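You operate a simulated robot arm through the tools that you are given. There is no shell and no other tool. Be economical: measure what you need, move in short steps, check, and stop when the job is done.

Carry out the task below with a simulated robot arm. There is one attempt and no reset: what you move stays moved.

## Task
Measure the yarn on the green bobbin by unwinding it; stand it in the bay marked short or long.
Fine: press reset once before unwinding; knob back to free.
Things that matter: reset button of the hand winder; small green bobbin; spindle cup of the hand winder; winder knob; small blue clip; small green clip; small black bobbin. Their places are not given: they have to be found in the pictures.

It is judged by the outcome, as a careful person would: the job done as asked, and still so three seconds after it is handed in. It fails if anything else is knocked over, pushed out of place, dropped, spilled or broken.

## Robot
A 7-joint arm with a two-finger parallel gripper, fixed in place. Base frame: the origin is at the foot of the arm, x ahead of it, y to its left, z up; the work surface is at about z = 0. Units: mm, rad, N and s.
With the tool pointing down near the work surface it reaches from about 220 to 580 mm from the base axis. Its first joint turns from -1.152 to 1.152 rad. Payload 2.5 kg.
The TCP is the grasp point between the finger pads, 23 mm short of the fingertips. In the tool frame z runs along the fingers and y along their closing line. Largest opening 94 mm; finger width 38, thickness 10; the body of the gripper, 54 by 96 mm, starts 39 mm behind the TCP.
Orientation is that of the tool frame in the base frame, as a unit quaternion [w, x, y, z]. With the fingers straight down and closing along the base's y, the tool's x points along the base's -x, its y along +y and its z along -z.

## Interface
- The arm moves only by the tool arm_command. Its argument "moves" is a list of rows, each an object (a shift or turn left out is 0, a gripper value left out holds the last) with "translation": the shift along the tool's x, y, z in mm, a list of three; "rot": the turn, a rotation vector about the tool's x, y, z in rad, a list of three; "grip": the finger opening in mm, from 0 to 94. In form: [{"translation": [x, y, z], "rot": [rx, ry, rz], "grip": grip}, ...]. A call has 1 to 12 rows; each row is the pose to reach, as a shift and turn from the pose commanded when the call began, along the tool's axes at that moment. Each row takes 0.2 s and may step no farther than 50 mm and 0.15 rad from the row before; otherwise, or with a gripper value out of range, the whole call is refused. Where a pose cannot be reached the arm comes as near as it can. A force on the tool above 90 N (or 10 N above the force at the start of the call, whichever is more), or a blocked arm, ends the call early, and 0.2 s more pass. Each finger travels about 108 mm/s and halts on what it meets, pressing with about 43 N; the grip force reading is that of the motor and also rises with nothing between the fingers. The clock runs only during rows and for 0.2 s after the last one: add rows that repeat a pose to give the fingers time. The reply holds the time, the measured pose of the TCP, the force on the tool along the base axes, the opening and the grip force, in the units named above and with some noise.
- Cameras (640 x 400 px; columns grow to the right, rows downward): "scene" is fixed at [128.7, -416.7, 541.1]; the picture's right is [0.73, -0.68, 0.00], its down [-0.42, -0.46, -0.78] and it looks along [0.53, 0.58, -0.62] (base axes); focal length 292 px, centre (320, 200). "wrist" rides on the gripper at [-39, 0, -44] in the tool frame; the picture's right is [0.00, -1.00, 0.00], its down [0.97, 0.00, -0.24] and it looks along [0.24, 0.00, 0.97] (tool axes); focal length 218 px, centre (320, 200).
- get_image(camera): a new picture of that camera. No time passes.
- pixel_to_xyz(camera, pixels): for up to 12 pixels [column, row] of the newest picture of that camera ("zoom" is the newest enlarged one), the place [x, y, z] in the base frame of the surface seen there, good to about 2 mm. No time passes.
- close_up(camera, box): a new picture of the part [left, top, right, bottom] of that camera's present view, enlarged. No time passes.
- finish_job(): hands the job in; it is judged then, once.

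Go step by step. Measure first, check grasps and placings, and put right what went wrong. The budget is 80 turns and 54 pictures, counting those below and the enlarged ones. Unless the task says otherwise, let go and move clear before handing in, and close with one line.

The tools are called after ">>>" by a JSON object that holds its "method" and its "body". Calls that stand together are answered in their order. arm_command: Moves the arm, as the interface text tells. Its arguments: {"type":"object","properties":{"moves":{"type":"array","items":{"type":"object","properties":{"translation":{"type":"array","items":{"type":"number"}},"rot":{"type":"array","items":{"type":"number"}},"grip":{"type":"number"}}}}},"required":["moves"]} The other tools are called the same way: get_image (camera) takes a picture; pixel_to_xyz (camera, pixels) gives the place of the surface under pixels of a picture; close_up (camera, box) takes an enlarged picture of a part of a camera's view; finish_job () hands the job in.

At the start:

```text
t: 0.0
tcp_pos: [322.1, -9.3, 305.9]
tool_rot: [-0.001, 0.0, 1.0, -0.001]
force: [-0.9, 0.4, 0.1]
gripper_width: 94.2
grip_force: 0.1
```

scene: 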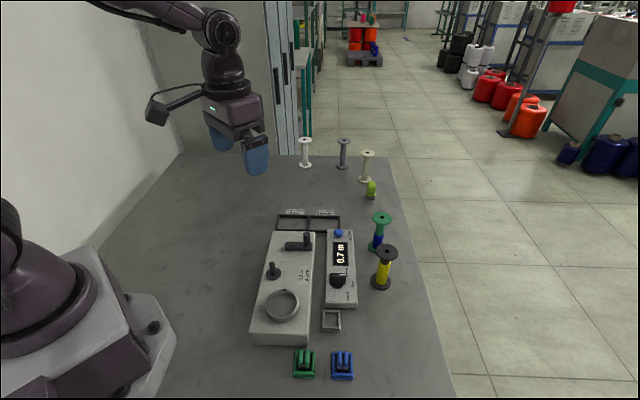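
wrist: 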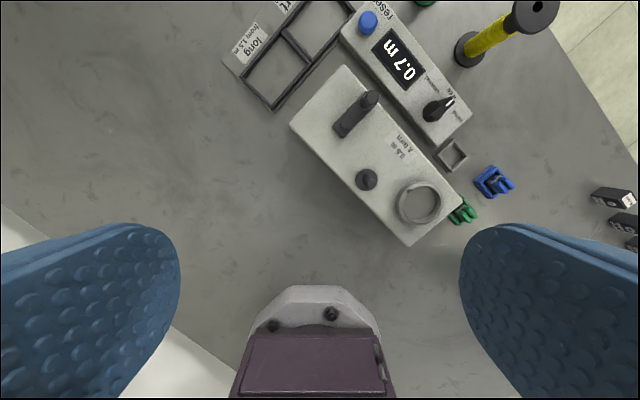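

The pictures show the winder (cup at about scene (283,303), crank handle, meter with blue reset at (339,233), knob at (338,281)), with the green bobbin at (380,230). I'll enlarge these to read the labels.

>>> {"method": "close_up", "body": {"camera": "scene", "box": [240, 200, 420, 312]}}

>>> {"method": "close_up", "body": {"camera": "wrist", "box": [220, 0, 540, 200]}}

>>> {"method": "close_up", "body": {"camera": "scene", "box": [240, 290, 400, 390]}}

```text
3.56 times, centred on (330, 256) of scene
```

zoom: 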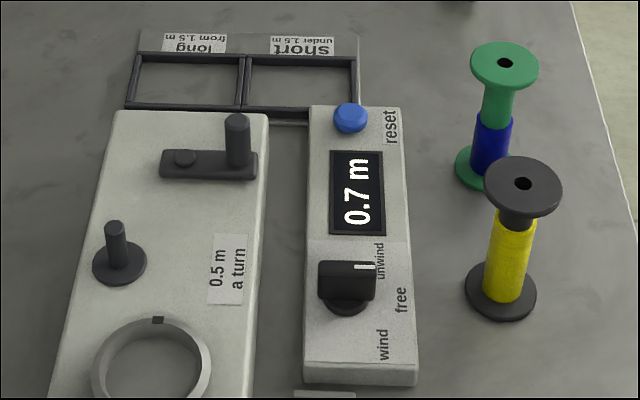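

```text
2.00 times, centred on (380, 100) of wrist
```

zoom: 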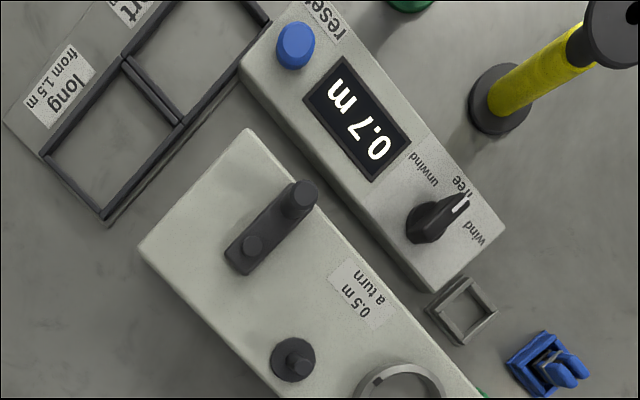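

```text
4.00 times, centred on (320, 340) of scene
```

zoom: 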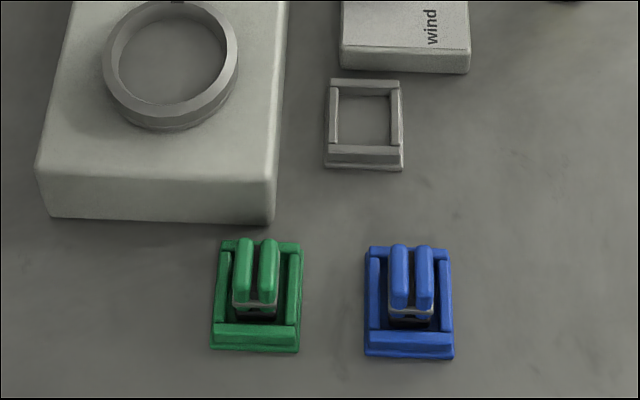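

Labels: bays "long from 1.5 m" and "short under 1.5 m", "0.5 m a turn", and a knob with unwind / free / wind, apparently at free. Next I measure places.

>>> {"method": "pixel_to_xyz", "body": {"camera": "scene", "pixels": [[339, 232], [338, 276], [343, 275], [283, 305], [285, 289], [282, 321], [306, 236], [291, 246], [272, 266], [382, 217], [378, 242], [371, 249]]}}

>>> {"method": "pixel_to_xyz", "body": {"camera": "wrist", "pixels": [[368, 22], [432, 113], [449, 101], [420, 203], [402, 190], [437, 215], [370, 98], [343, 128], [367, 178], [270, 75], [310, 35], [300, 122]]}}

>>> {"method": "pixel_to_xyz", "body": {"camera": "scene", "pixels": [[276, 230], [280, 216], [307, 232], [309, 217], [339, 231], [340, 218], [256, 332], [309, 335], [315, 235], [304, 365], [342, 366], [331, 321]]}}

```text
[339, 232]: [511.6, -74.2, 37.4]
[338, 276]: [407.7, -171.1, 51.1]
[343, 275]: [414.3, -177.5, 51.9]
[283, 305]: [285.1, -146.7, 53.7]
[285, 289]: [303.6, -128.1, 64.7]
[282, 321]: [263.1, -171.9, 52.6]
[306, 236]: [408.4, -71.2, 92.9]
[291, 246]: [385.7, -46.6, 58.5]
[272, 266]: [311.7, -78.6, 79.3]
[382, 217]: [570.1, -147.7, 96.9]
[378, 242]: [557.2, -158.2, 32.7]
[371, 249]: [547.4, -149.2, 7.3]
```

```text
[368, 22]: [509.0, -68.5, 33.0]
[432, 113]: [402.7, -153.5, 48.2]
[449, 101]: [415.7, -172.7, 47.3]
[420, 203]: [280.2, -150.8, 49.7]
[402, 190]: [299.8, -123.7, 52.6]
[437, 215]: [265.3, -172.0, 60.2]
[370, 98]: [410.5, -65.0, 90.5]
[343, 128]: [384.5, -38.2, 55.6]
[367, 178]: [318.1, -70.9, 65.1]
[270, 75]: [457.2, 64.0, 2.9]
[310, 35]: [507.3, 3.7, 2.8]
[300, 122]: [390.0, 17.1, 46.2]
```

```text
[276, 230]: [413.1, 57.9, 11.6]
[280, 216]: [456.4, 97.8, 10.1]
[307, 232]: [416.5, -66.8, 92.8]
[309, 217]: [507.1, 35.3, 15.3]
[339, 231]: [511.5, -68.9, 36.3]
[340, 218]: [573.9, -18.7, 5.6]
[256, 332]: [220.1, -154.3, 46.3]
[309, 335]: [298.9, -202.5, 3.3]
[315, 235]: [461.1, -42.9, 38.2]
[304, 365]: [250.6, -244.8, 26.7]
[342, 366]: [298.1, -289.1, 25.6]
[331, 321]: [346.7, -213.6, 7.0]
```

The winder's main axis runs about 45° and its top is at z≈46. Next I enlarge the green bobbin, the winder cup and the odd yellow-green object at (371,190).

>>> {"method": "close_up", "body": {"camera": "scene", "box": [340, 170, 436, 260]}}

>>> {"method": "close_up", "body": {"camera": "wrist", "box": [320, 80, 480, 240]}}

>>> {"method": "close_up", "body": {"camera": "scene", "box": [240, 220, 368, 300]}}

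```text
4.44 times, centred on (388, 215) of scene
```

zoom: 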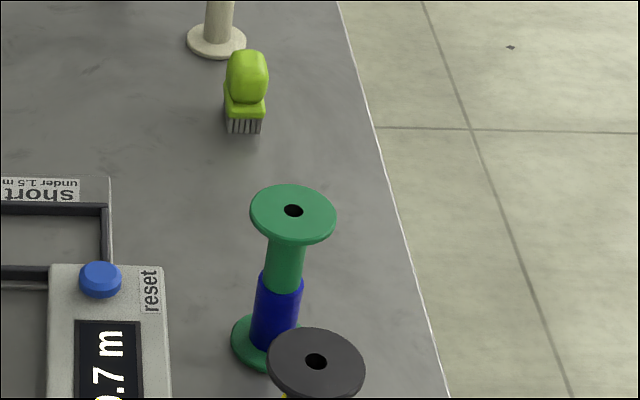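

```text
2.50 times, centred on (400, 160) of wrist
```

zoom: 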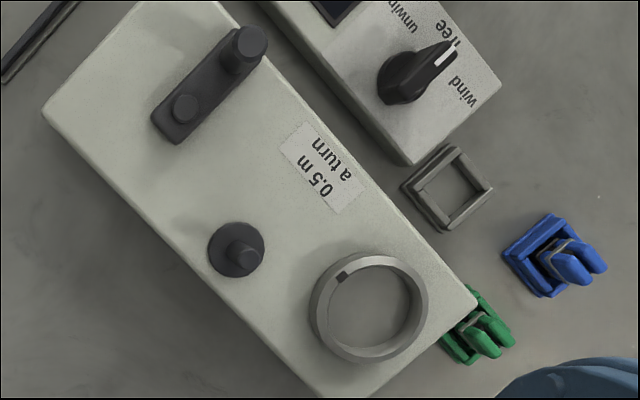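

```text
5.00 times, centred on (304, 260) of scene
```

zoom: 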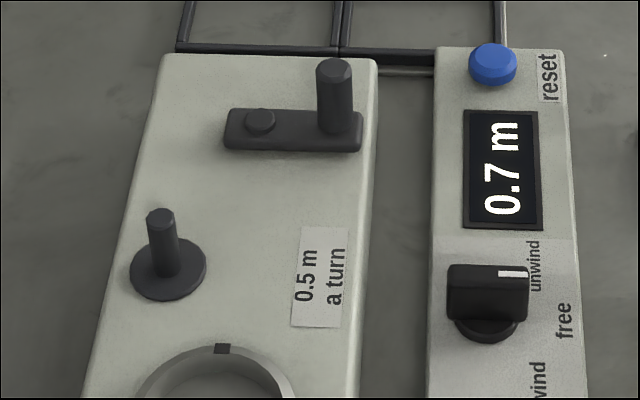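

The green bobbin is about 97 mm tall with flanges about 44 mm across, and the cup bore is about 52 mm. I'll hover nearer so the wrist camera can measure the bobbins.

>>> {"method": "arm_command", "body": {"moves": [{"translation": [-32, -30, 0]}, {"translation": [-64, -60, 0]}, {"translation": [-96, -90, 0]}, {"translation": [-128, -121, 0]}, {"translation": [-128, -121, 0]}]}}

>>> {"method": "get_image", "body": {"camera": "wrist"}}

```text
t: 1.2
tcp_pos: [449.1, -127.6, 306.1]
tool_rot: [0.0, 0.001, 1.0, 0.0]
force: [0.4, 0.8, 0.6]
gripper_width: 93.9
grip_force: 0.1
```

```text
45 pictures are left
```

wrist: 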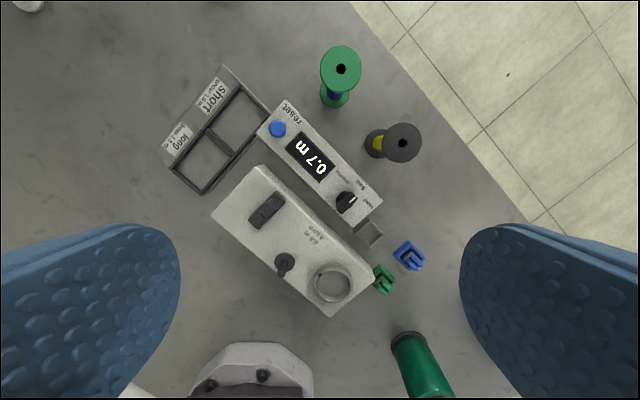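

The green bobbin's top is at (340,68) and the black bobbin's at (403,142). A green bottle-like thing is at (420,370). I'll measure them.

>>> {"method": "pixel_to_xyz", "body": {"camera": "wrist", "pixels": [[334, 60], [322, 70], [360, 70], [340, 49], [336, 101], [392, 142], [421, 143], [403, 125], [374, 147], [408, 345], [425, 375], [278, 128]]}}

>>> {"method": "close_up", "body": {"camera": "wrist", "box": [240, 40, 440, 165]}}

>>> {"method": "close_up", "body": {"camera": "wrist", "box": [280, 160, 440, 310]}}

```text
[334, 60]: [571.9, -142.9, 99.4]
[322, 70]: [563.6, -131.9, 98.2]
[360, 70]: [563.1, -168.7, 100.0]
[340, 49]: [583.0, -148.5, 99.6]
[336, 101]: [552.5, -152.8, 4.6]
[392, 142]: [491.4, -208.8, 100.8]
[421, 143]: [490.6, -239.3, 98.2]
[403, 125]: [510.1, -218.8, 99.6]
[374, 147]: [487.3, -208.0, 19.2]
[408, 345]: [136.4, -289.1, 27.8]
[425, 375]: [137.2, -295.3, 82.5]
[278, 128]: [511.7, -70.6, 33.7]
```

```text
3.20 times, centred on (340, 102) of wrist
```

zoom: 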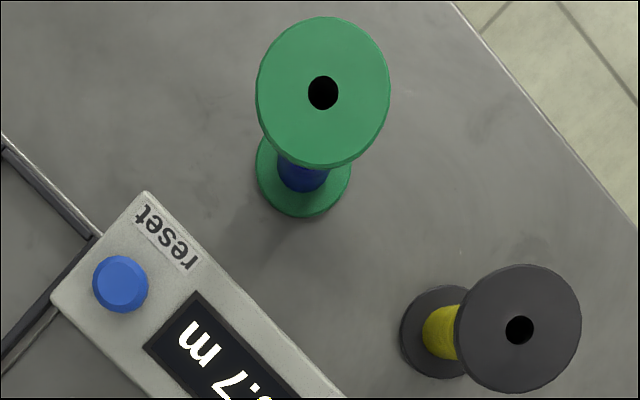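

```text
2.67 times, centred on (360, 235) of wrist
```

zoom: 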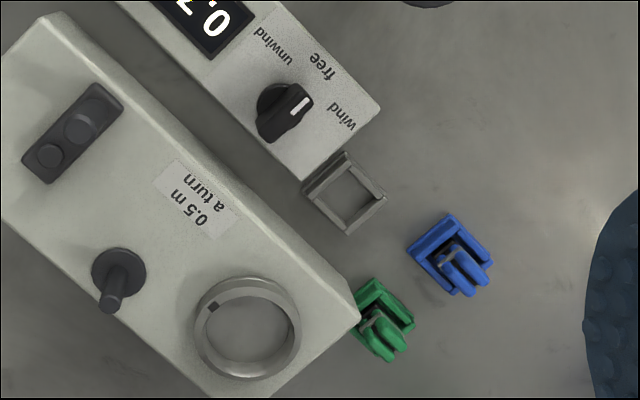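

Green bobbin axis is at about (563,-150) with top z≈99, and the black one at (490,-222). Now I measure the cup ring and the knob in the zoom.

>>> {"method": "pixel_to_xyz", "body": {"camera": "zoom", "pixels": [[198, 322], [300, 328], [251, 279], [246, 380], [245, 335], [310, 60], [301, 106], [264, 132], [272, 58], [341, 116], [300, 330], [250, 130]]}}

>>> {"method": "arm_command", "body": {"moves": [{"translation": [-40, -8, 20]}, {"translation": [-80, -16, 50]}, {"translation": [-114, -22, 80]}, {"translation": [-114, -22, 120]}, {"translation": [-114, -22, 150]}, {"translation": [-114, -22, 150]}]}}

>>> {"method": "get_image", "body": {"camera": "wrist"}}

```text
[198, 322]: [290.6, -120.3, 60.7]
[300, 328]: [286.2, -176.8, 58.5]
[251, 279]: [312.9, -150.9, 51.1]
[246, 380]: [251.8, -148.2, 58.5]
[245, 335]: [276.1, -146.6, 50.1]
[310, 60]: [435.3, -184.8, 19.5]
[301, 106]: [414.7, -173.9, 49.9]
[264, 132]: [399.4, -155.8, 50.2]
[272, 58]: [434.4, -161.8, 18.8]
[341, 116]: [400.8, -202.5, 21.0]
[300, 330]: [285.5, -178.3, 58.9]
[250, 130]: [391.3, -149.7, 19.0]
```

```text
refused: row 2 steps farther than a row can; nothing moved
```

```text
42 pictures are left
```

wrist: 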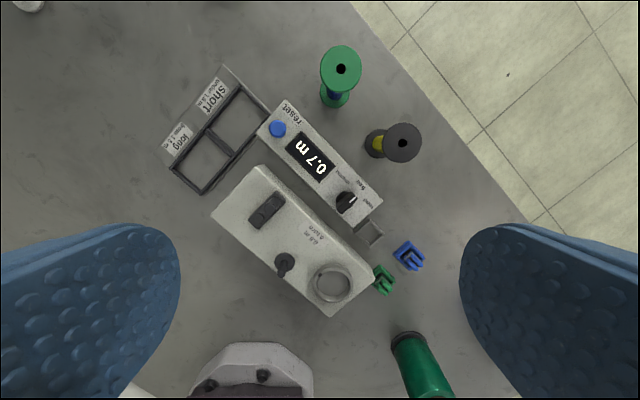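

The cup centre is ≈(284,-148), its floor z≈50 and rim z≈60. The knob axis is ≈(407,-165), now pointing at free. I move over the green bobbin in smaller steps.

>>> {"method": "arm_command", "body": {"moves": [{"translation": [-40, -8, 20]}, {"translation": [-80, -16, 40]}, {"translation": [-114, -22, 60]}, {"translation": [-114, -22, 100]}, {"translation": [-114, -22, 130]}, {"translation": [-114, -22, 130]}]}}

>>> {"method": "get_image", "body": {"camera": "wrist"}}

```text
t: 2.6
tcp_pos: [565.6, -151.0, 175.5]
tool_rot: [0.0, -0.001, 1.0, 0.0]
force: [0.6, -0.3, -1.0]
gripper_width: 94.0
grip_force: 0.1
```

```text
41 pictures are left
```

wrist: 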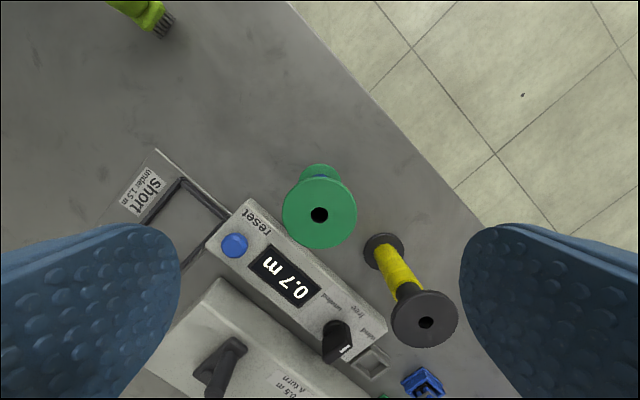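

The bobbin top is centred at (319,213), as it should be between the fingers. I descend with its flange rim at the pads.

>>> {"method": "arm_command", "body": {"moves": [{"translation": [2, 1, 40]}, {"translation": [2, 1, 70]}, {"translation": [2, 1, 82]}, {"translation": [2, 1, 82]}]}}

>>> {"method": "get_image", "body": {"camera": "wrist"}}

>>> {"method": "close_up", "body": {"camera": "scene", "box": [320, 150, 448, 230]}}

```text
t: 3.6
tcp_pos: [563.9, -149.3, 93.0]
tool_rot: [0.0, 0.0, 1.0, 0.0]
force: [0.3, 0.3, -0.3]
gripper_width: 94.0
grip_force: 0.1
```

```text
40 pictures are left
```

wrist: 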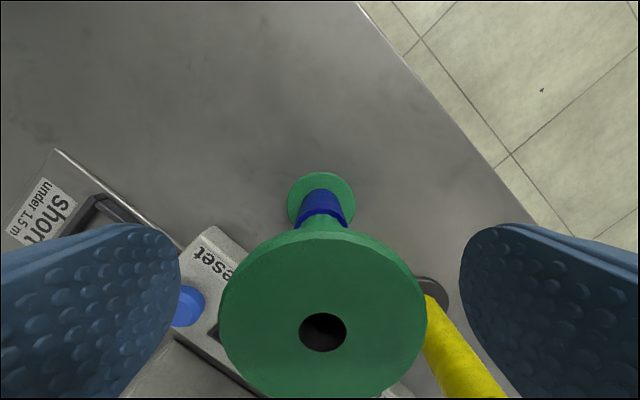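

```text
5.00 times, centred on (384, 190) of scene
```

zoom: 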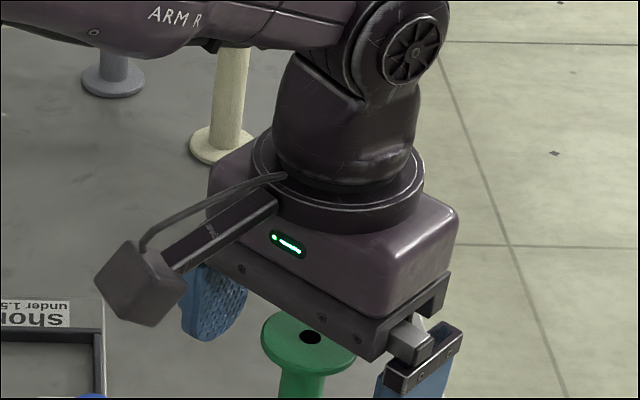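

The hole is at (322,332), which works out to x≈565, so it is centred. I close on the rim and lift slightly.

>>> {"method": "arm_command", "body": {"moves": [{"grip": 60}, {"grip": 34}, {"grip": 30}, {"grip": 30}]}}

>>> {"method": "arm_command", "body": {"moves": [{"translation": [0, 0, -15]}, {"translation": [0, 0, -40]}, {"translation": [0, 0, -75]}, {"translation": [0, 0, -110]}, {"translation": [0, 0, -110]}]}}

>>> {"method": "get_image", "body": {"camera": "scene"}}

>>> {"method": "get_image", "body": {"camera": "wrist"}}

```text
t: 4.6
tcp_pos: [563.7, -149.2, 92.8]
tool_rot: [0.0, -0.001, 1.0, 0.0]
force: [0.0, 0.5, -1.4]
gripper_width: 42.6
grip_force: 43.0
```

```text
t: 5.8
tcp_pos: [563.2, -152.9, 205.9]
tool_rot: [0.0, 0.0, 1.0, 0.0]
force: [0.8, 0.5, -0.8]
gripper_width: 30.2
grip_force: 0.0
```

```text
38 pictures are left
```

scene: 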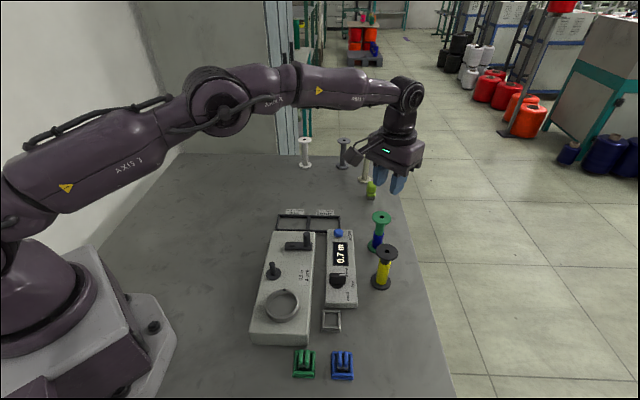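

```text
37 pictures are left
```

wrist: 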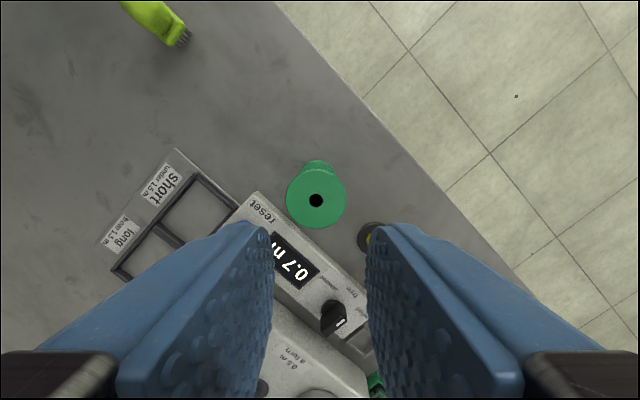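

The flange slipped out (opening went to 30.2), but the bobbin still stands at the same place. I'll grip deeper on the pads and lift slowly.

>>> {"method": "arm_command", "body": {"moves": [{"grip": 94}, {"grip": 94}, {"grip": 94}]}}

>>> {"method": "pixel_to_xyz", "body": {"camera": "wrist", "pixels": [[310, 194], [287, 200], [346, 200], [316, 171], [316, 229]]}}

```text
t: 6.6
tcp_pos: [563.7, -152.4, 204.7]
tool_rot: [0.001, 0.0, 1.0, 0.0]
force: [0.3, 0.1, -0.2]
gripper_width: 93.9
grip_force: 0.1
```

```text
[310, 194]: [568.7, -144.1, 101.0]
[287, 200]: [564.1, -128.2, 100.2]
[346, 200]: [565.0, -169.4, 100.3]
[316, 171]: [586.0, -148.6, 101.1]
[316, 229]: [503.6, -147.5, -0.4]
```

The bobbin is at (564.5,-149). I descend to z≈81, close, and lift only a few mm.

>>> {"method": "arm_command", "body": {"moves": [{"translation": [-1, 3, 40]}, {"translation": [-1, 3, 80]}, {"translation": [-1, 3, 110]}, {"translation": [-1, 3, 124]}, {"translation": [-1, 3, 124], "grip": 60}, {"translation": [-1, 3, 124], "grip": 36}, {"translation": [-1, 3, 124], "grip": 20}, {"translation": [-1, 3, 124], "grip": 20}]}}

>>> {"method": "arm_command", "body": {"moves": [{"translation": [0, 0, -1]}, {"translation": [0, 0, -3]}, {"translation": [0, 0, -5]}, {"translation": [0, 0, -8]}]}}

>>> {"method": "get_image", "body": {"camera": "wrist"}}

```text
t: 8.4
tcp_pos: [563.9, -148.5, 80.5]
tool_rot: [0.0, 0.001, 1.0, 0.0]
force: [-1.3, -0.6, 0.0]
gripper_width: 42.6
grip_force: 43.3
```

```text
t: 9.4
tcp_pos: [562.0, -148.8, 88.1]
tool_rot: [-0.001, -0.001, 1.0, 0.0]
force: [-0.4, -0.4, -0.9]
gripper_width: 42.9
grip_force: 42.8
```

```text
36 pictures are left
```

wrist: 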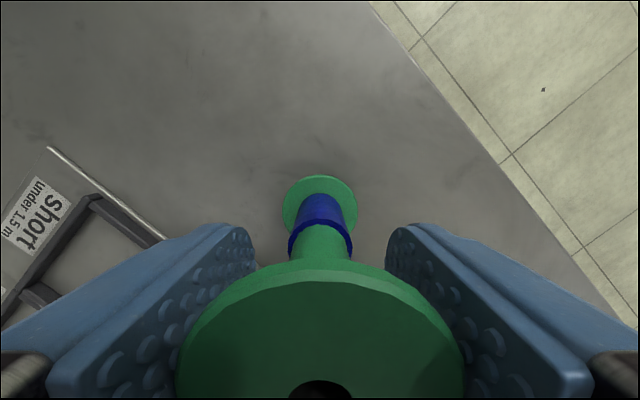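

The opening is still 42.9 mm with 43 N. I lift a bit more, slowly, to see whether it comes along.

>>> {"method": "arm_command", "body": {"moves": [{"translation": [0, 0, -4]}, {"translation": [0, 0, -8]}, {"translation": [0, 0, -13]}, {"translation": [0, 0, -18]}]}}

>>> {"method": "close_up", "body": {"camera": "scene", "box": [320, 170, 448, 260]}}

```text
t: 10.4
tcp_pos: [563.1, -147.7, 105.0]
tool_rot: [0.0, 0.0, 1.0, 0.001]
force: [1.0, -0.2, -0.7]
gripper_width: 42.4
grip_force: 42.8
```

```text
4.44 times, centred on (384, 215) of scene
```

zoom: 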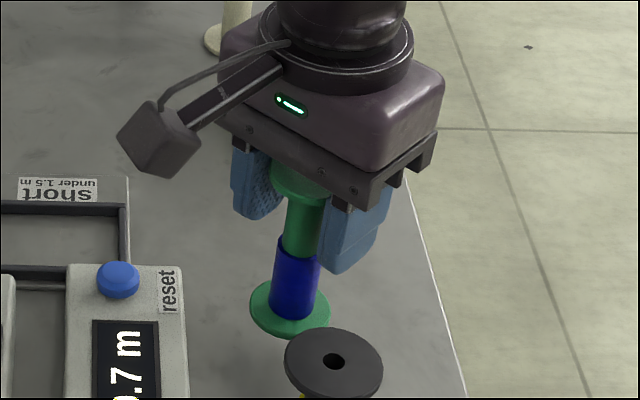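

It came up with the gripper. I continue lifting gently to clear everything.

>>> {"method": "arm_command", "body": {"moves": [{"translation": [0, 0, -8]}, {"translation": [0, 0, -18]}, {"translation": [0, 0, -30]}, {"translation": [0, 0, -42]}, {"translation": [0, 0, -54]}, {"translation": [0, 0, -66]}, {"translation": [0, 0, -76]}, {"translation": [0, 0, -84]}, {"translation": [0, 0, -88]}]}}

>>> {"method": "arm_command", "body": {"moves": [{"translation": [6, 0, 0]}, {"translation": [18, 0, 0]}, {"translation": [32, 0, 0]}, {"translation": [48, 0, 0]}, {"translation": [64, 0, 0]}, {"translation": [80, 0, 0]}, {"translation": [96, 0, 0]}, {"translation": [112, 0, 0]}, {"translation": [126, 0, 0]}, {"translation": [136, 0, 0]}, {"translation": [140, 0, 0]}]}}

>>> {"method": "get_image", "body": {"camera": "scene"}}

```text
t: 12.4
tcp_pos: [563.0, -145.7, 193.8]
tool_rot: [0.0, 0.0, 1.0, 0.001]
force: [0.2, 0.5, -0.9]
gripper_width: 42.2
grip_force: 42.9
```

```text
t: 14.8
tcp_pos: [422.4, -148.9, 193.5]
tool_rot: [0.0, 0.0, 1.0, 0.0]
force: [0.0, -1.0, -0.2]
gripper_width: 42.6
grip_force: 43.3
```

```text
34 pictures are left
```

scene: 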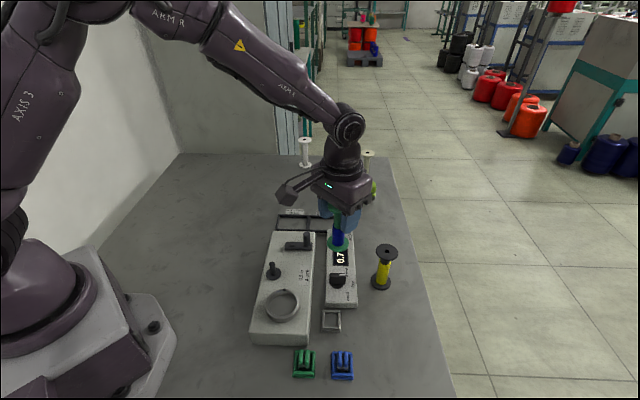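

The bobbin hangs upright. I continue to above the cup centre (284,-148).

>>> {"method": "arm_command", "body": {"moves": [{"translation": [6, 0, 0]}, {"translation": [18, 0, 0]}, {"translation": [32, 0, 0]}, {"translation": [48, 0, 0]}, {"translation": [64, 0, 0]}, {"translation": [80, 0, 0]}, {"translation": [96, 0, 0]}, {"translation": [112, 0, 0]}, {"translation": [126, 0, 0]}, {"translation": [136, 0, 0]}, {"translation": [139, 0, 0]}, {"translation": [139, 0, 0]}]}}

>>> {"method": "get_image", "body": {"camera": "wrist"}}

>>> {"method": "close_up", "body": {"camera": "scene", "box": [220, 230, 348, 330]}}

```text
t: 17.4
tcp_pos: [282.9, -148.3, 194.1]
tool_rot: [0.0, 0.0, 1.0, 0.0]
force: [-0.3, 0.2, -0.4]
gripper_width: 42.5
grip_force: 42.8
```

```text
33 pictures are left
```

wrist: 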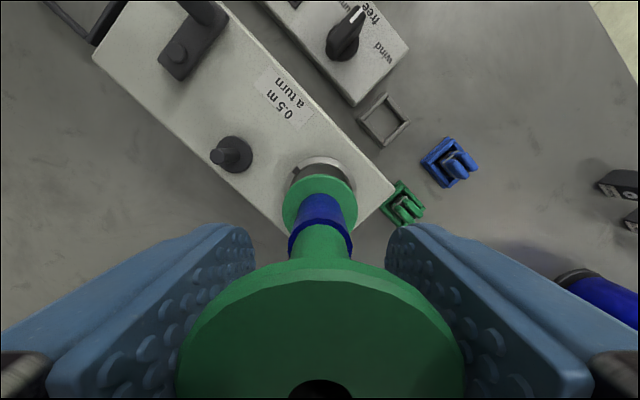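

```text
4.00 times, centred on (284, 280) of scene
```

zoom: 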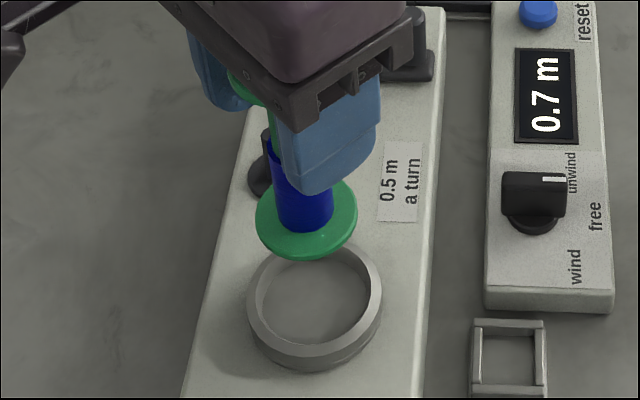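

The bobbin's base flange is at zoom (306,217) above the cup. I check both centres.

>>> {"method": "pixel_to_xyz", "body": {"camera": "zoom", "pixels": [[258, 213], [356, 213], [306, 257], [250, 299], [379, 292], [313, 345], [315, 310], [264, 270], [330, 342]]}}

>>> {"method": "pixel_to_xyz", "body": {"camera": "wrist", "pixels": [[283, 203], [357, 203], [320, 176], [292, 176], [351, 170], [319, 159], [345, 160]]}}

```text
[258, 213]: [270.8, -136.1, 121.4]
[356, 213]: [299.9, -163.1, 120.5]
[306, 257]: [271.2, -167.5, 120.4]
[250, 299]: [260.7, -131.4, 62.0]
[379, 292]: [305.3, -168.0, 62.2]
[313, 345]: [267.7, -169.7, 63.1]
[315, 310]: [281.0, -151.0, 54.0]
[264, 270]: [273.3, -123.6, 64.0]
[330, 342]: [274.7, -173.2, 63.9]
```

```text
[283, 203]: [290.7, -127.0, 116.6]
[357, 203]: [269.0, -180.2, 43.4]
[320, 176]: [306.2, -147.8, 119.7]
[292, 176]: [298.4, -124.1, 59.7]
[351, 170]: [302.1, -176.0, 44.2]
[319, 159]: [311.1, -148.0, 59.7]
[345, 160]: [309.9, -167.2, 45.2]
```

The bobbin base is at ≈(285,-148.5) and the cup at ≈(282.4,-149). I shift -2.5 mm in x and go down slowly.

>>> {"method": "arm_command", "body": {"moves": [{"translation": [2.5, -0.5, 5]}, {"translation": [2.5, -0.5, 15]}, {"translation": [2.5, -0.5, 27]}, {"translation": [2.5, -0.5, 39]}, {"translation": [2.5, -0.5, 47]}, {"translation": [2.5, -0.5, 50]}]}}

>>> {"method": "close_up", "body": {"camera": "scene", "box": [220, 230, 348, 330]}}

>>> {"method": "close_up", "body": {"camera": "wrist", "box": [240, 100, 400, 260]}}

```text
t: 18.8
tcp_pos: [282.8, -147.2, 143.2]
tool_rot: [0.0, -0.001, 1.0, 0.0]
force: [-0.6, -0.3, -0.7]
gripper_width: 42.6
grip_force: 43.3
```

```text
4.00 times, centred on (284, 280) of scene
```

zoom: 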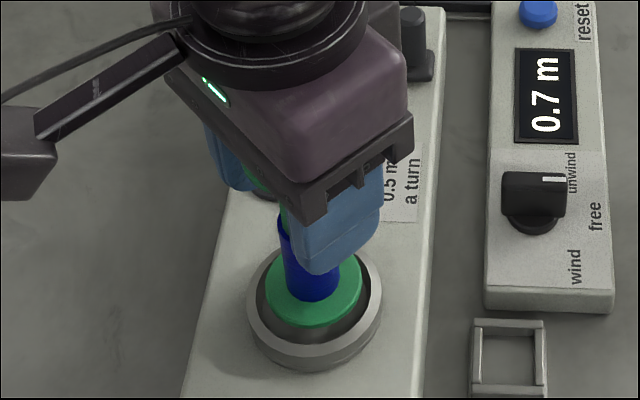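

```text
2.50 times, centred on (320, 180) of wrist
```

zoom: 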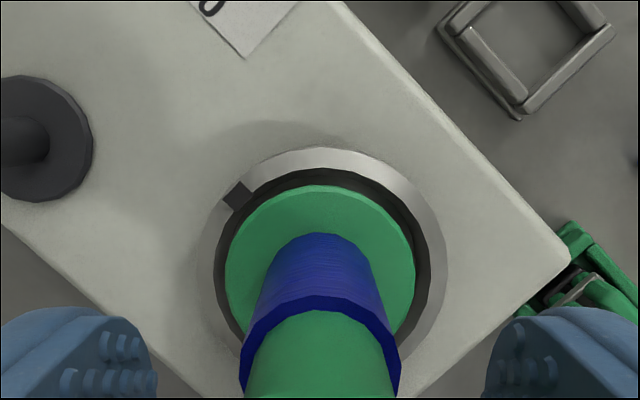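

The base is centred above the bore (even gaps at left, top and right). I lower gently to contact.

>>> {"method": "arm_command", "body": {"moves": [{"translation": [0, 0, 4]}, {"translation": [0, 0, 8]}, {"translation": [0, 0, 11]}, {"translation": [0, 0, 13]}, {"translation": [0, 0, 15]}, {"translation": [0, 0, 17]}, {"translation": [0, 0, 18]}]}}

>>> {"method": "close_up", "body": {"camera": "wrist", "box": [240, 100, 400, 260]}}

```text
t: 20.4
tcp_pos: [283.3, -148.4, 125.7]
tool_rot: [0.002, 0.0, 1.0, -0.001]
force: [-0.7, -0.1, 31.5]
gripper_width: 42.7
grip_force: 42.8
```

```text
2.50 times, centred on (320, 180) of wrist
```

zoom: 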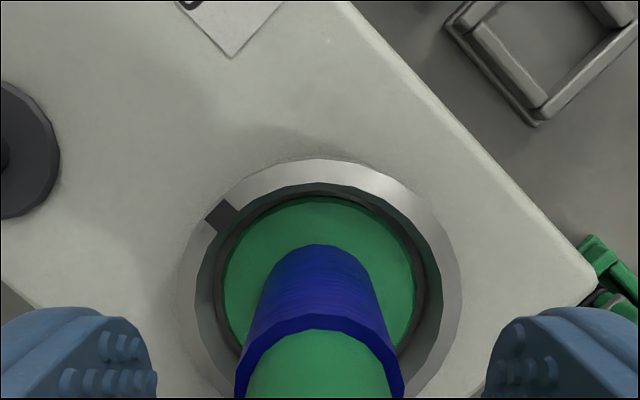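

It is seated (31 N upward, inside the ring). I open slowly and rise straight up.

>>> {"method": "arm_command", "body": {"moves": [{"translation": [0, 0, -0.5], "grip": 43}, {"translation": [0, 0, -0.5], "grip": 50}, {"translation": [0, 0, -0.5], "grip": 70}, {"translation": [0, 0, -0.5], "grip": 94}, {"translation": [0, 0, -0.5], "grip": 94}]}}

>>> {"method": "arm_command", "body": {"moves": [{"translation": [0, 0, -20]}, {"translation": [0, 0, -45]}, {"translation": [0, 0, -75]}, {"translation": [0, 0, -105]}, {"translation": [0, 0, -105]}]}}

>>> {"method": "get_image", "body": {"camera": "scene"}}

```text
t: 21.6
tcp_pos: [282.0, -147.6, 126.7]
tool_rot: [0.0, 0.0, 1.0, 0.0]
force: [0.2, -0.4, -0.2]
gripper_width: 94.0
grip_force: 0.0
```

```text
t: 22.8
tcp_pos: [282.0, -148.1, 231.3]
tool_rot: [0.0, 0.0, 1.0, -0.001]
force: [-0.6, -0.2, 0.3]
gripper_width: 94.3
grip_force: 0.1
```

```text
28 pictures are left
```

scene: 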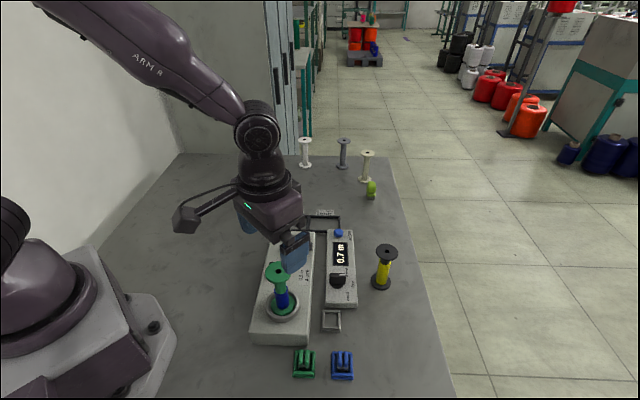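

The bobbin stands in the cup. Next I close the gripper and go above the reset button at ≈(511,-71).

>>> {"method": "arm_command", "body": {"moves": [{"translation": [-38, 13, 0], "grip": 50}, {"translation": [-76, 26, 0], "grip": 0}, {"translation": [-115, 39, 0], "grip": 0}, {"translation": [-153, 52, 0], "grip": 0}, {"translation": [-191, 65, 10], "grip": 0}, {"translation": [-229, 77, 30], "grip": 0}, {"translation": [-229, 77, 75], "grip": 0}, {"translation": [-229, 77, 115], "grip": 0}, {"translation": [-229, 77, 140], "grip": 0}, {"translation": [-229, 77, 140], "grip": 0}]}}

>>> {"method": "get_image", "body": {"camera": "scene"}}

>>> {"method": "get_image", "body": {"camera": "wrist"}}

```text
t: 25.0
tcp_pos: [510.5, -71.9, 90.7]
tool_rot: [-0.001, -0.001, 1.0, 0.0]
force: [-0.1, 0.4, 0.4]
gripper_width: 0.2
grip_force: 41.9
```

```text
27 pictures are left
```

scene: 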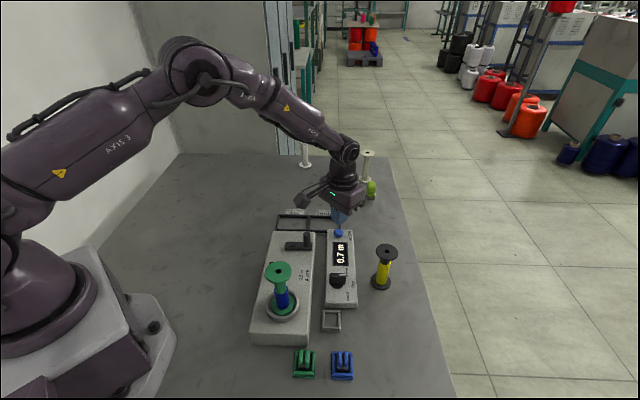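

```text
26 pictures are left
```

wrist: 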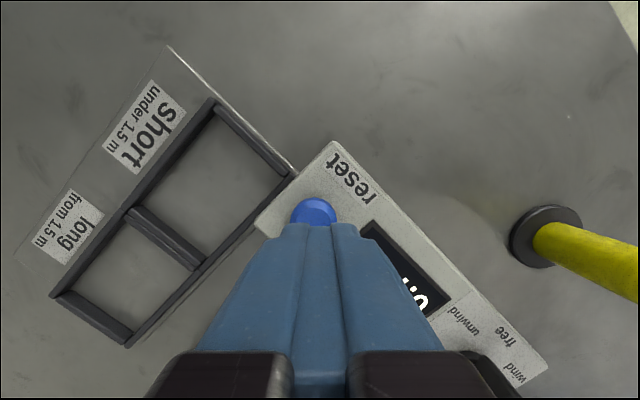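

The fingertips are over the button. I press gradually and watch the force.

>>> {"method": "arm_command", "body": {"moves": [{"translation": [0, 0, 15]}, {"translation": [0, 0, 26]}, {"translation": [0, 0, 30]}, {"translation": [0, 0, 32]}, {"translation": [0, 0, 33]}]}}

>>> {"method": "close_up", "body": {"camera": "scene", "box": [300, 210, 380, 310]}}

>>> {"method": "pixel_to_xyz", "body": {"camera": "wrist", "pixels": [[150, 237], [212, 182], [128, 278], [204, 212], [288, 180], [212, 104], [118, 335], [60, 294], [128, 210], [198, 262]]}}

```text
t: 26.2
tcp_pos: [510.8, -71.1, 57.8]
tool_rot: [0.0, -0.001, 1.0, 0.0]
force: [-0.1, 0.3, 0.5]
gripper_width: 0.0
grip_force: 42.1
```

```text
4.00 times, centred on (340, 260) of scene
```

zoom: 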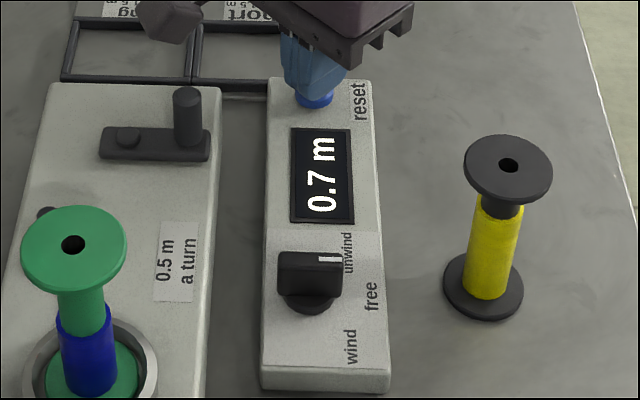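

```text
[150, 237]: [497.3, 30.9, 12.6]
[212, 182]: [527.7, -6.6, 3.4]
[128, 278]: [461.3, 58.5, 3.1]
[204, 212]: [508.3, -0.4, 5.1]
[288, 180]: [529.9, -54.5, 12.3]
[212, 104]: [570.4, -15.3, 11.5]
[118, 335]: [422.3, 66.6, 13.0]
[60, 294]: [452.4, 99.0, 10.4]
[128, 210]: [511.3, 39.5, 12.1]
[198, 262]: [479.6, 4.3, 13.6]
```

Tips are at about the button's top with no force yet. I go on in 1 mm steps.

>>> {"method": "arm_command", "body": {"moves": [{"translation": [0, 0, 1]}, {"translation": [0, 0, 2]}, {"translation": [0, 0, 3]}]}}

>>> {"method": "close_up", "body": {"camera": "scene", "box": [300, 210, 380, 310]}}

```text
t: 27.0
tcp_pos: [510.4, -72.0, 55.3]
tool_rot: [-0.001, -0.001, 1.0, 0.0]
force: [-0.6, 0.8, 2.0]
gripper_width: 0.0
grip_force: 42.3
```

```text
4.00 times, centred on (340, 260) of scene
```

zoom: 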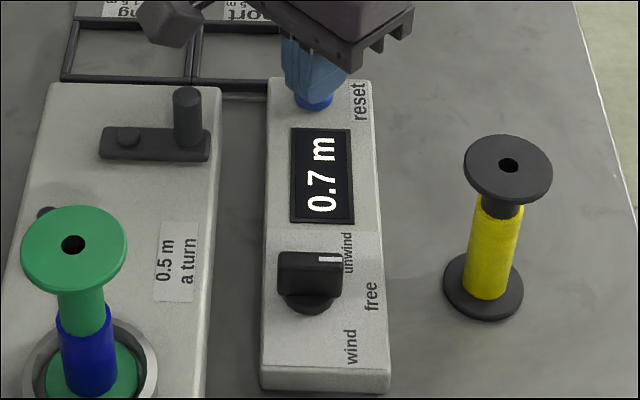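

Contact has begun (2 N). I press a bit deeper.

>>> {"method": "arm_command", "body": {"moves": [{"translation": [0, 0, 1]}, {"translation": [0, 0, 2]}, {"translation": [0, 0, 3]}]}}

>>> {"method": "close_up", "body": {"camera": "scene", "box": [300, 210, 380, 310]}}

```text
t: 27.8
tcp_pos: [511.5, -71.7, 53.1]
tool_rot: [0.001, 0.0, 1.0, -0.001]
force: [-0.4, -2.6, 3.5]
gripper_width: 0.0
grip_force: 42.5
```

```text
4.00 times, centred on (340, 260) of scene
```

zoom: 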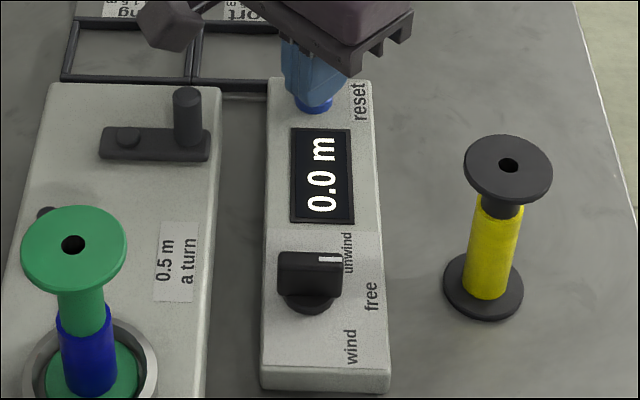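

The display reads 0.0 m. I rise, then go over the knob turning the tool 45° so the fingers close across the knob's bar.

>>> {"method": "arm_command", "body": {"moves": [{"translation": [0, 0, -10]}, {"translation": [0, 0, -40]}, {"translation": [0, 0, -70]}, {"translation": [25, -22, -80], "rot": [0, 0, 0.13], "grip": 30}, {"translation": [50, -45, -80], "rot": [0, 0, 0.26], "grip": 40}, {"translation": [75, -68, -80], "rot": [0, 0, 0.39], "grip": 40}, {"translation": [104, -93, -80], "rot": [0, 0, 0.52], "grip": 40}, {"translation": [104, -93, -80], "rot": [0, 0, 0.65], "grip": 40}, {"translation": [104, -93, -80], "rot": [0, 0, 0.785], "grip": 40}, {"translation": [104, -93, -80], "rot": [0, 0, 0.785], "grip": 40}]}}

>>> {"method": "get_image", "body": {"camera": "wrist"}}

```text
t: 30.0
tcp_pos: [408.0, -164.8, 131.0]
tool_rot: [0.0, 0.384, 0.923, 0.0]
force: [-1.1, 0.4, 0.1]
gripper_width: 40.0
grip_force: 0.0
```

```text
22 pictures are left
```

wrist: 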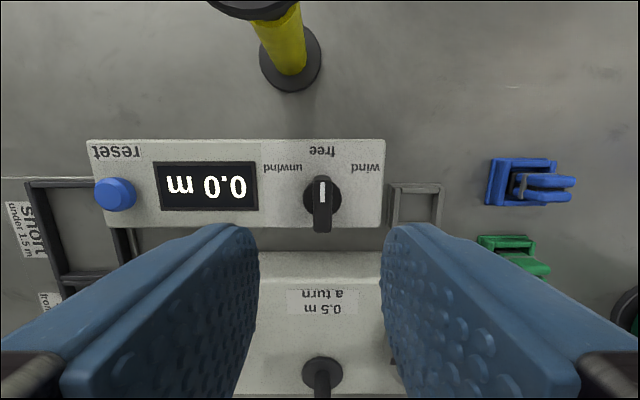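

The knob's bar is aligned with the fingers, at (322,205). In the scene pictures there is a block sticking out of the wrist, and it could meet the bobbin as I turn. I check it.

>>> {"method": "close_up", "body": {"camera": "scene", "box": [200, 150, 424, 290]}}

```text
2.86 times, centred on (312, 220) of scene
```

zoom: 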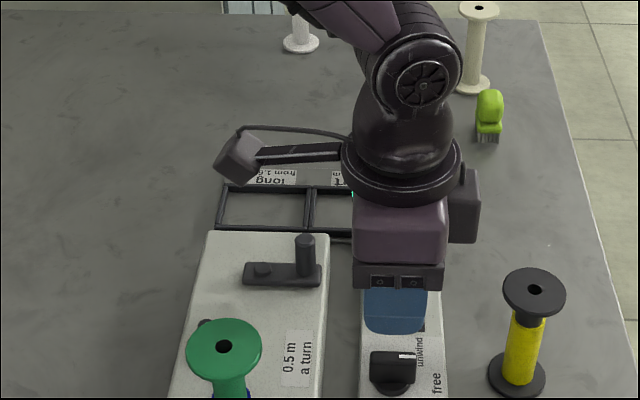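

I measure the block's edges and the gripper's lower rim.

>>> {"method": "pixel_to_xyz", "body": {"camera": "zoom", "pixels": [[225, 165], [240, 180], [235, 145], [250, 165], [300, 155], [465, 240], [470, 180], [380, 270], [400, 330], [475, 200]]}}

```text
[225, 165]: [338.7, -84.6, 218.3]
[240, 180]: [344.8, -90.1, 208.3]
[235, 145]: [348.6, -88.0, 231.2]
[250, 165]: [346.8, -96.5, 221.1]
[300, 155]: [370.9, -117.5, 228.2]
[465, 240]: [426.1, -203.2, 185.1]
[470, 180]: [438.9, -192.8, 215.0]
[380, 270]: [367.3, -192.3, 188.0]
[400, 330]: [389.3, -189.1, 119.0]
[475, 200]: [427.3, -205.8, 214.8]
```

The block's underside sits about 74 mm above the TCP, so at knob height it would hit the bobbin (top z≈149). I tilt the tool 20° to raise that side, then descend on the knob.

>>> {"method": "arm_command", "body": {"moves": [{"rot": [0, 0.12, 0]}, {"rot": [0, 0.24, 0]}, {"rot": [0, 0.35, 0]}, {"translation": [-2, 0, 30], "rot": [0, 0.35, 0]}, {"translation": [-2, 0, 55], "rot": [0, 0.35, 0]}, {"translation": [-2, 0, 70], "rot": [0, 0.35, 0]}, {"translation": [-2, 0, 77], "rot": [0, 0.35, 0]}, {"translation": [-2, 0, 77], "rot": [0, 0.35, 0]}]}}

>>> {"method": "close_up", "body": {"camera": "scene", "box": [200, 170, 424, 310]}}

```text
t: 31.8
tcp_pos: [409.1, -166.5, 55.5]
tool_rot: [-0.161, 0.376, 0.91, 0.067]
force: [0.4, -0.7, 0.2]
gripper_width: 40.1
grip_force: 0.1
```

```text
2.86 times, centred on (312, 240) of scene
```

zoom: 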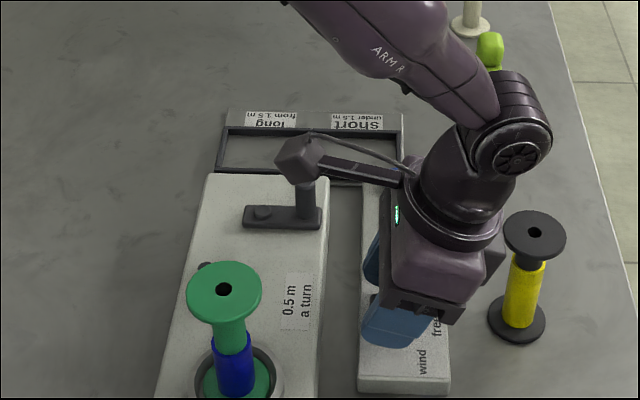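

The tilt raised the block well above the bobbin. I close on the knob's bar.

>>> {"method": "arm_command", "body": {"moves": [{"grip": 20}, {"grip": 5}, {"grip": 5}]}}

```text
t: 32.6
tcp_pos: [408.1, -166.6, 56.5]
tool_rot: [-0.162, 0.377, 0.91, 0.065]
force: [-11.6, -7.5, 4.6]
gripper_width: 11.9
grip_force: 44.8
```

The bar is held (11.9 mm). I turn about the vertical toward "unwind" by 0.9 rad.

>>> {"method": "arm_command", "body": {"moves": [{"rot": [0.0445, 0, -0.122]}, {"rot": [0.089, 0, -0.244]}, {"rot": [0.1335, 0, -0.366]}, {"rot": [0.178, 0, -0.488]}, {"rot": [0.2225, 0, -0.61]}, {"rot": [0.267, 0, -0.732]}, {"rot": [0.309, 0, -0.845]}, {"rot": [0.309, 0, -0.845]}]}}

>>> {"method": "close_up", "body": {"camera": "scene", "box": [220, 190, 412, 310]}}

```text
t: 34.4
tcp_pos: [407.6, -167.7, 55.6]
tool_rot: [-0.175, -0.056, 0.983, -0.012]
force: [-10.7, -15.3, 4.6]
gripper_width: 14.4
grip_force: 45.0
```

```text
3.33 times, centred on (316, 250) of scene
```

zoom: 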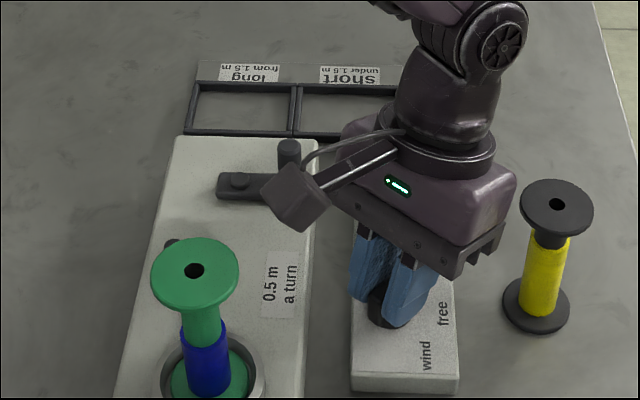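

The opening grew to 14.4, so the knob may lag a little or be at its stop. I release, rise, and look at it.

>>> {"method": "arm_command", "body": {"moves": [{"grip": 40}, {"grip": 40}, {"translation": [10.3, 0, -28], "grip": 40}, {"translation": [24, 0, -65.7], "grip": 40}, {"translation": [24, 0, -65.7], "grip": 40}]}}

>>> {"method": "get_image", "body": {"camera": "wrist"}}

```text
t: 35.6
tcp_pos: [408.9, -163.7, 124.9]
tool_rot: [-0.175, -0.057, 0.983, -0.01]
force: [0.3, 0.0, -0.5]
gripper_width: 39.9
grip_force: 0.0
```

```text
18 pictures are left
```

wrist: 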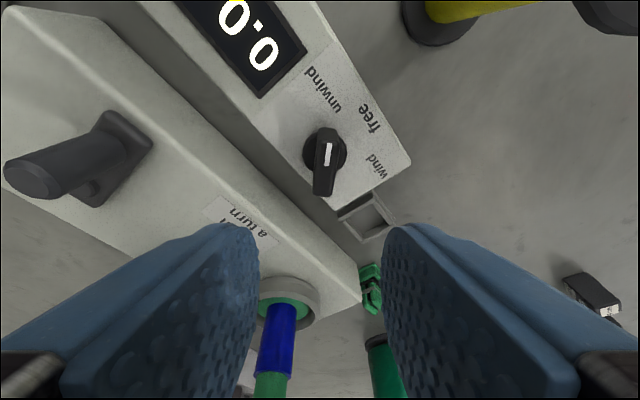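

The knob now points at "unwind". I straighten the tool and go above the crank handle at ≈(411,-68).

>>> {"method": "arm_command", "body": {"moves": [{"rot": [0, -0.12, 0]}, {"rot": [0, -0.24, 0]}, {"rot": [0, -0.35, 0]}, {"rot": [0, -0.35, 0]}]}}

>>> {"method": "arm_command", "body": {"moves": [{"translation": [0, 0, -20]}, {"translation": [-4, 30, -20], "grip": 50}, {"translation": [-8, 63, -20], "rot": [0, 0, 0.06]}, {"translation": [-13, 95, -20], "rot": [0, 0, 0.115]}, {"translation": [-13, 95, -20], "rot": [0, 0, 0.115]}]}}

>>> {"method": "get_image", "body": {"camera": "wrist"}}

```text
t: 36.6
tcp_pos: [408.3, -165.0, 125.2]
tool_rot: [0.001, -0.058, 0.998, -0.001]
force: [0.2, -0.1, -1.0]
gripper_width: 40.1
grip_force: 0.1
```

```text
t: 37.8
tcp_pos: [409.8, -68.8, 146.5]
tool_rot: [0.0, 0.0, 1.0, 0.0]
force: [0.1, -0.1, -0.6]
gripper_width: 50.2
grip_force: 0.1
```

```text
17 pictures are left
```

wrist: 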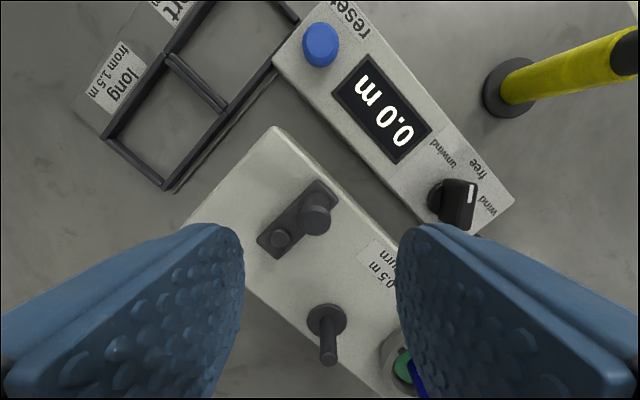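

The crank handle's top is at (317,215) and the hub at (281,238). I measure them exactly.

>>> {"method": "pixel_to_xyz", "body": {"camera": "wrist", "pixels": [[317, 217], [303, 217], [331, 217], [281, 238], [470, 183], [462, 222]]}}

>>> {"method": "close_up", "body": {"camera": "wrist", "box": [400, 120, 520, 240]}}

```text
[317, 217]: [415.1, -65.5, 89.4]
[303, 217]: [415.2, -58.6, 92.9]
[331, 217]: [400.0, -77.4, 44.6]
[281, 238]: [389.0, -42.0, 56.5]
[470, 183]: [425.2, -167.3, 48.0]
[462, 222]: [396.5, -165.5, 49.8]
```

```text
3.33 times, centred on (460, 180) of wrist
```

zoom: 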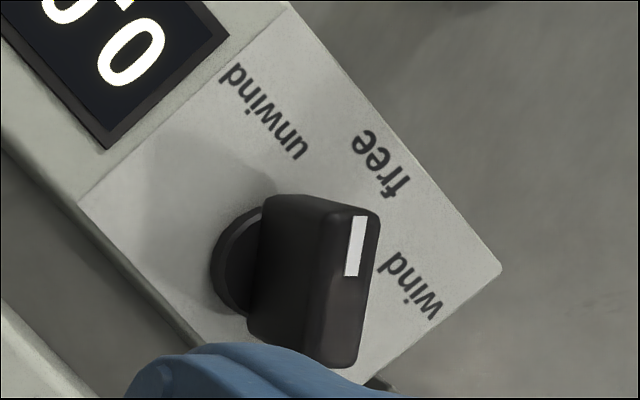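

The knob is at unwind. I descend on the handle at (412,-67) and close.

>>> {"method": "arm_command", "body": {"moves": [{"translation": [-2, 1.5, 20], "grip": 44}, {"translation": [-2, 1.5, 45]}, {"translation": [-2, 1.5, 58]}, {"translation": [-2, 1.5, 58]}, {"translation": [-2, 1.5, 58], "grip": 24}, {"translation": [-2, 1.5, 58], "grip": 8}, {"translation": [-2, 1.5, 58], "grip": 8}]}}

>>> {"method": "get_image", "body": {"camera": "wrist"}}

```text
t: 39.4
tcp_pos: [411.4, -70.2, 88.0]
tool_rot: [-0.001, 0.0, 1.0, 0.0]
force: [-1.5, 1.5, -3.0]
gripper_width: 15.3
grip_force: 45.1
```

```text
15 pictures are left
```

wrist: 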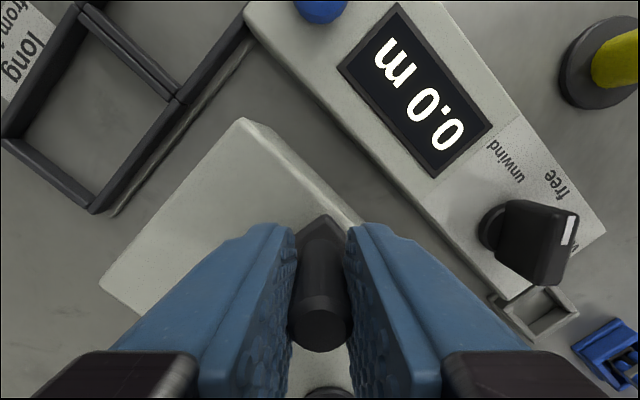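

The handle is held (15.3 mm). I crank the first 60° clockwise around the hub ≈(387,-42), checking force and display.

>>> {"method": "arm_command", "body": {"moves": [{"translation": [7.7, -5.5, 0]}, {"translation": [16.6, -8.9, 0]}, {"translation": [26.1, -9.9, 0]}, {"translation": [35.5, -8.4, 0]}, {"translation": [35.5, -8.4, 0]}]}}

>>> {"method": "get_image", "body": {"camera": "wrist"}}

```text
t: 40.6
tcp_pos: [376.9, -74.0, 87.7]
tool_rot: [0.002, -0.003, 1.0, 0.002]
force: [11.7, 27.7, -9.8]
gripper_width: 15.1
grip_force: 44.9
```

```text
14 pictures are left
```

wrist: 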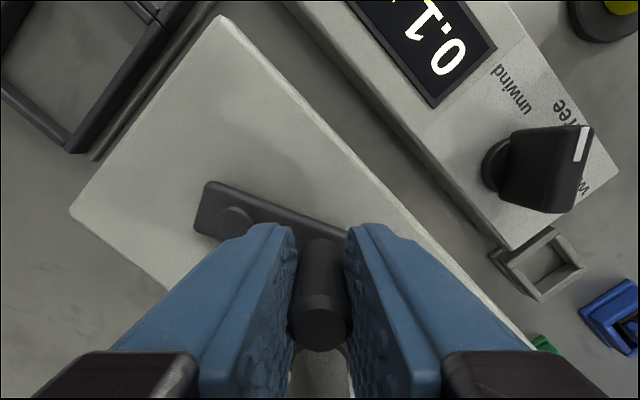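

The display counts (0.1 m), so this direction works. The sideways force says my hub estimate is slightly off, so I measure it again.

>>> {"method": "pixel_to_xyz", "body": {"camera": "wrist", "pixels": [[233, 220], [219, 222], [250, 222], [233, 209], [320, 330]]}}

```text
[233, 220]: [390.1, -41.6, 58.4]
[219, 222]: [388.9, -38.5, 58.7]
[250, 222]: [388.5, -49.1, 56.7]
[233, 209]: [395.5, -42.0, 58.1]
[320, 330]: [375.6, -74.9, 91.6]
```

The hub refines to (389,-42) with radius 34.8. I crank half a turn with the better circle.

>>> {"method": "arm_command", "body": {"moves": [{"translation": [14.3, 11.8, 0]}, {"translation": [21.7, 28.3, 0]}, {"translation": [19.8, 46.2, 0]}, {"translation": [9.2, 60.7, 0]}, {"translation": [-7.3, 68.1, 0]}, {"translation": [-25.2, 66.2, 0]}]}}

```text
t: 42.0
tcp_pos: [401.7, -11.0, 87.8]
tool_rot: [0.001, 0.0, 1.0, 0.001]
force: [0.9, 4.3, 5.8]
gripper_width: 15.2
grip_force: 45.0
```

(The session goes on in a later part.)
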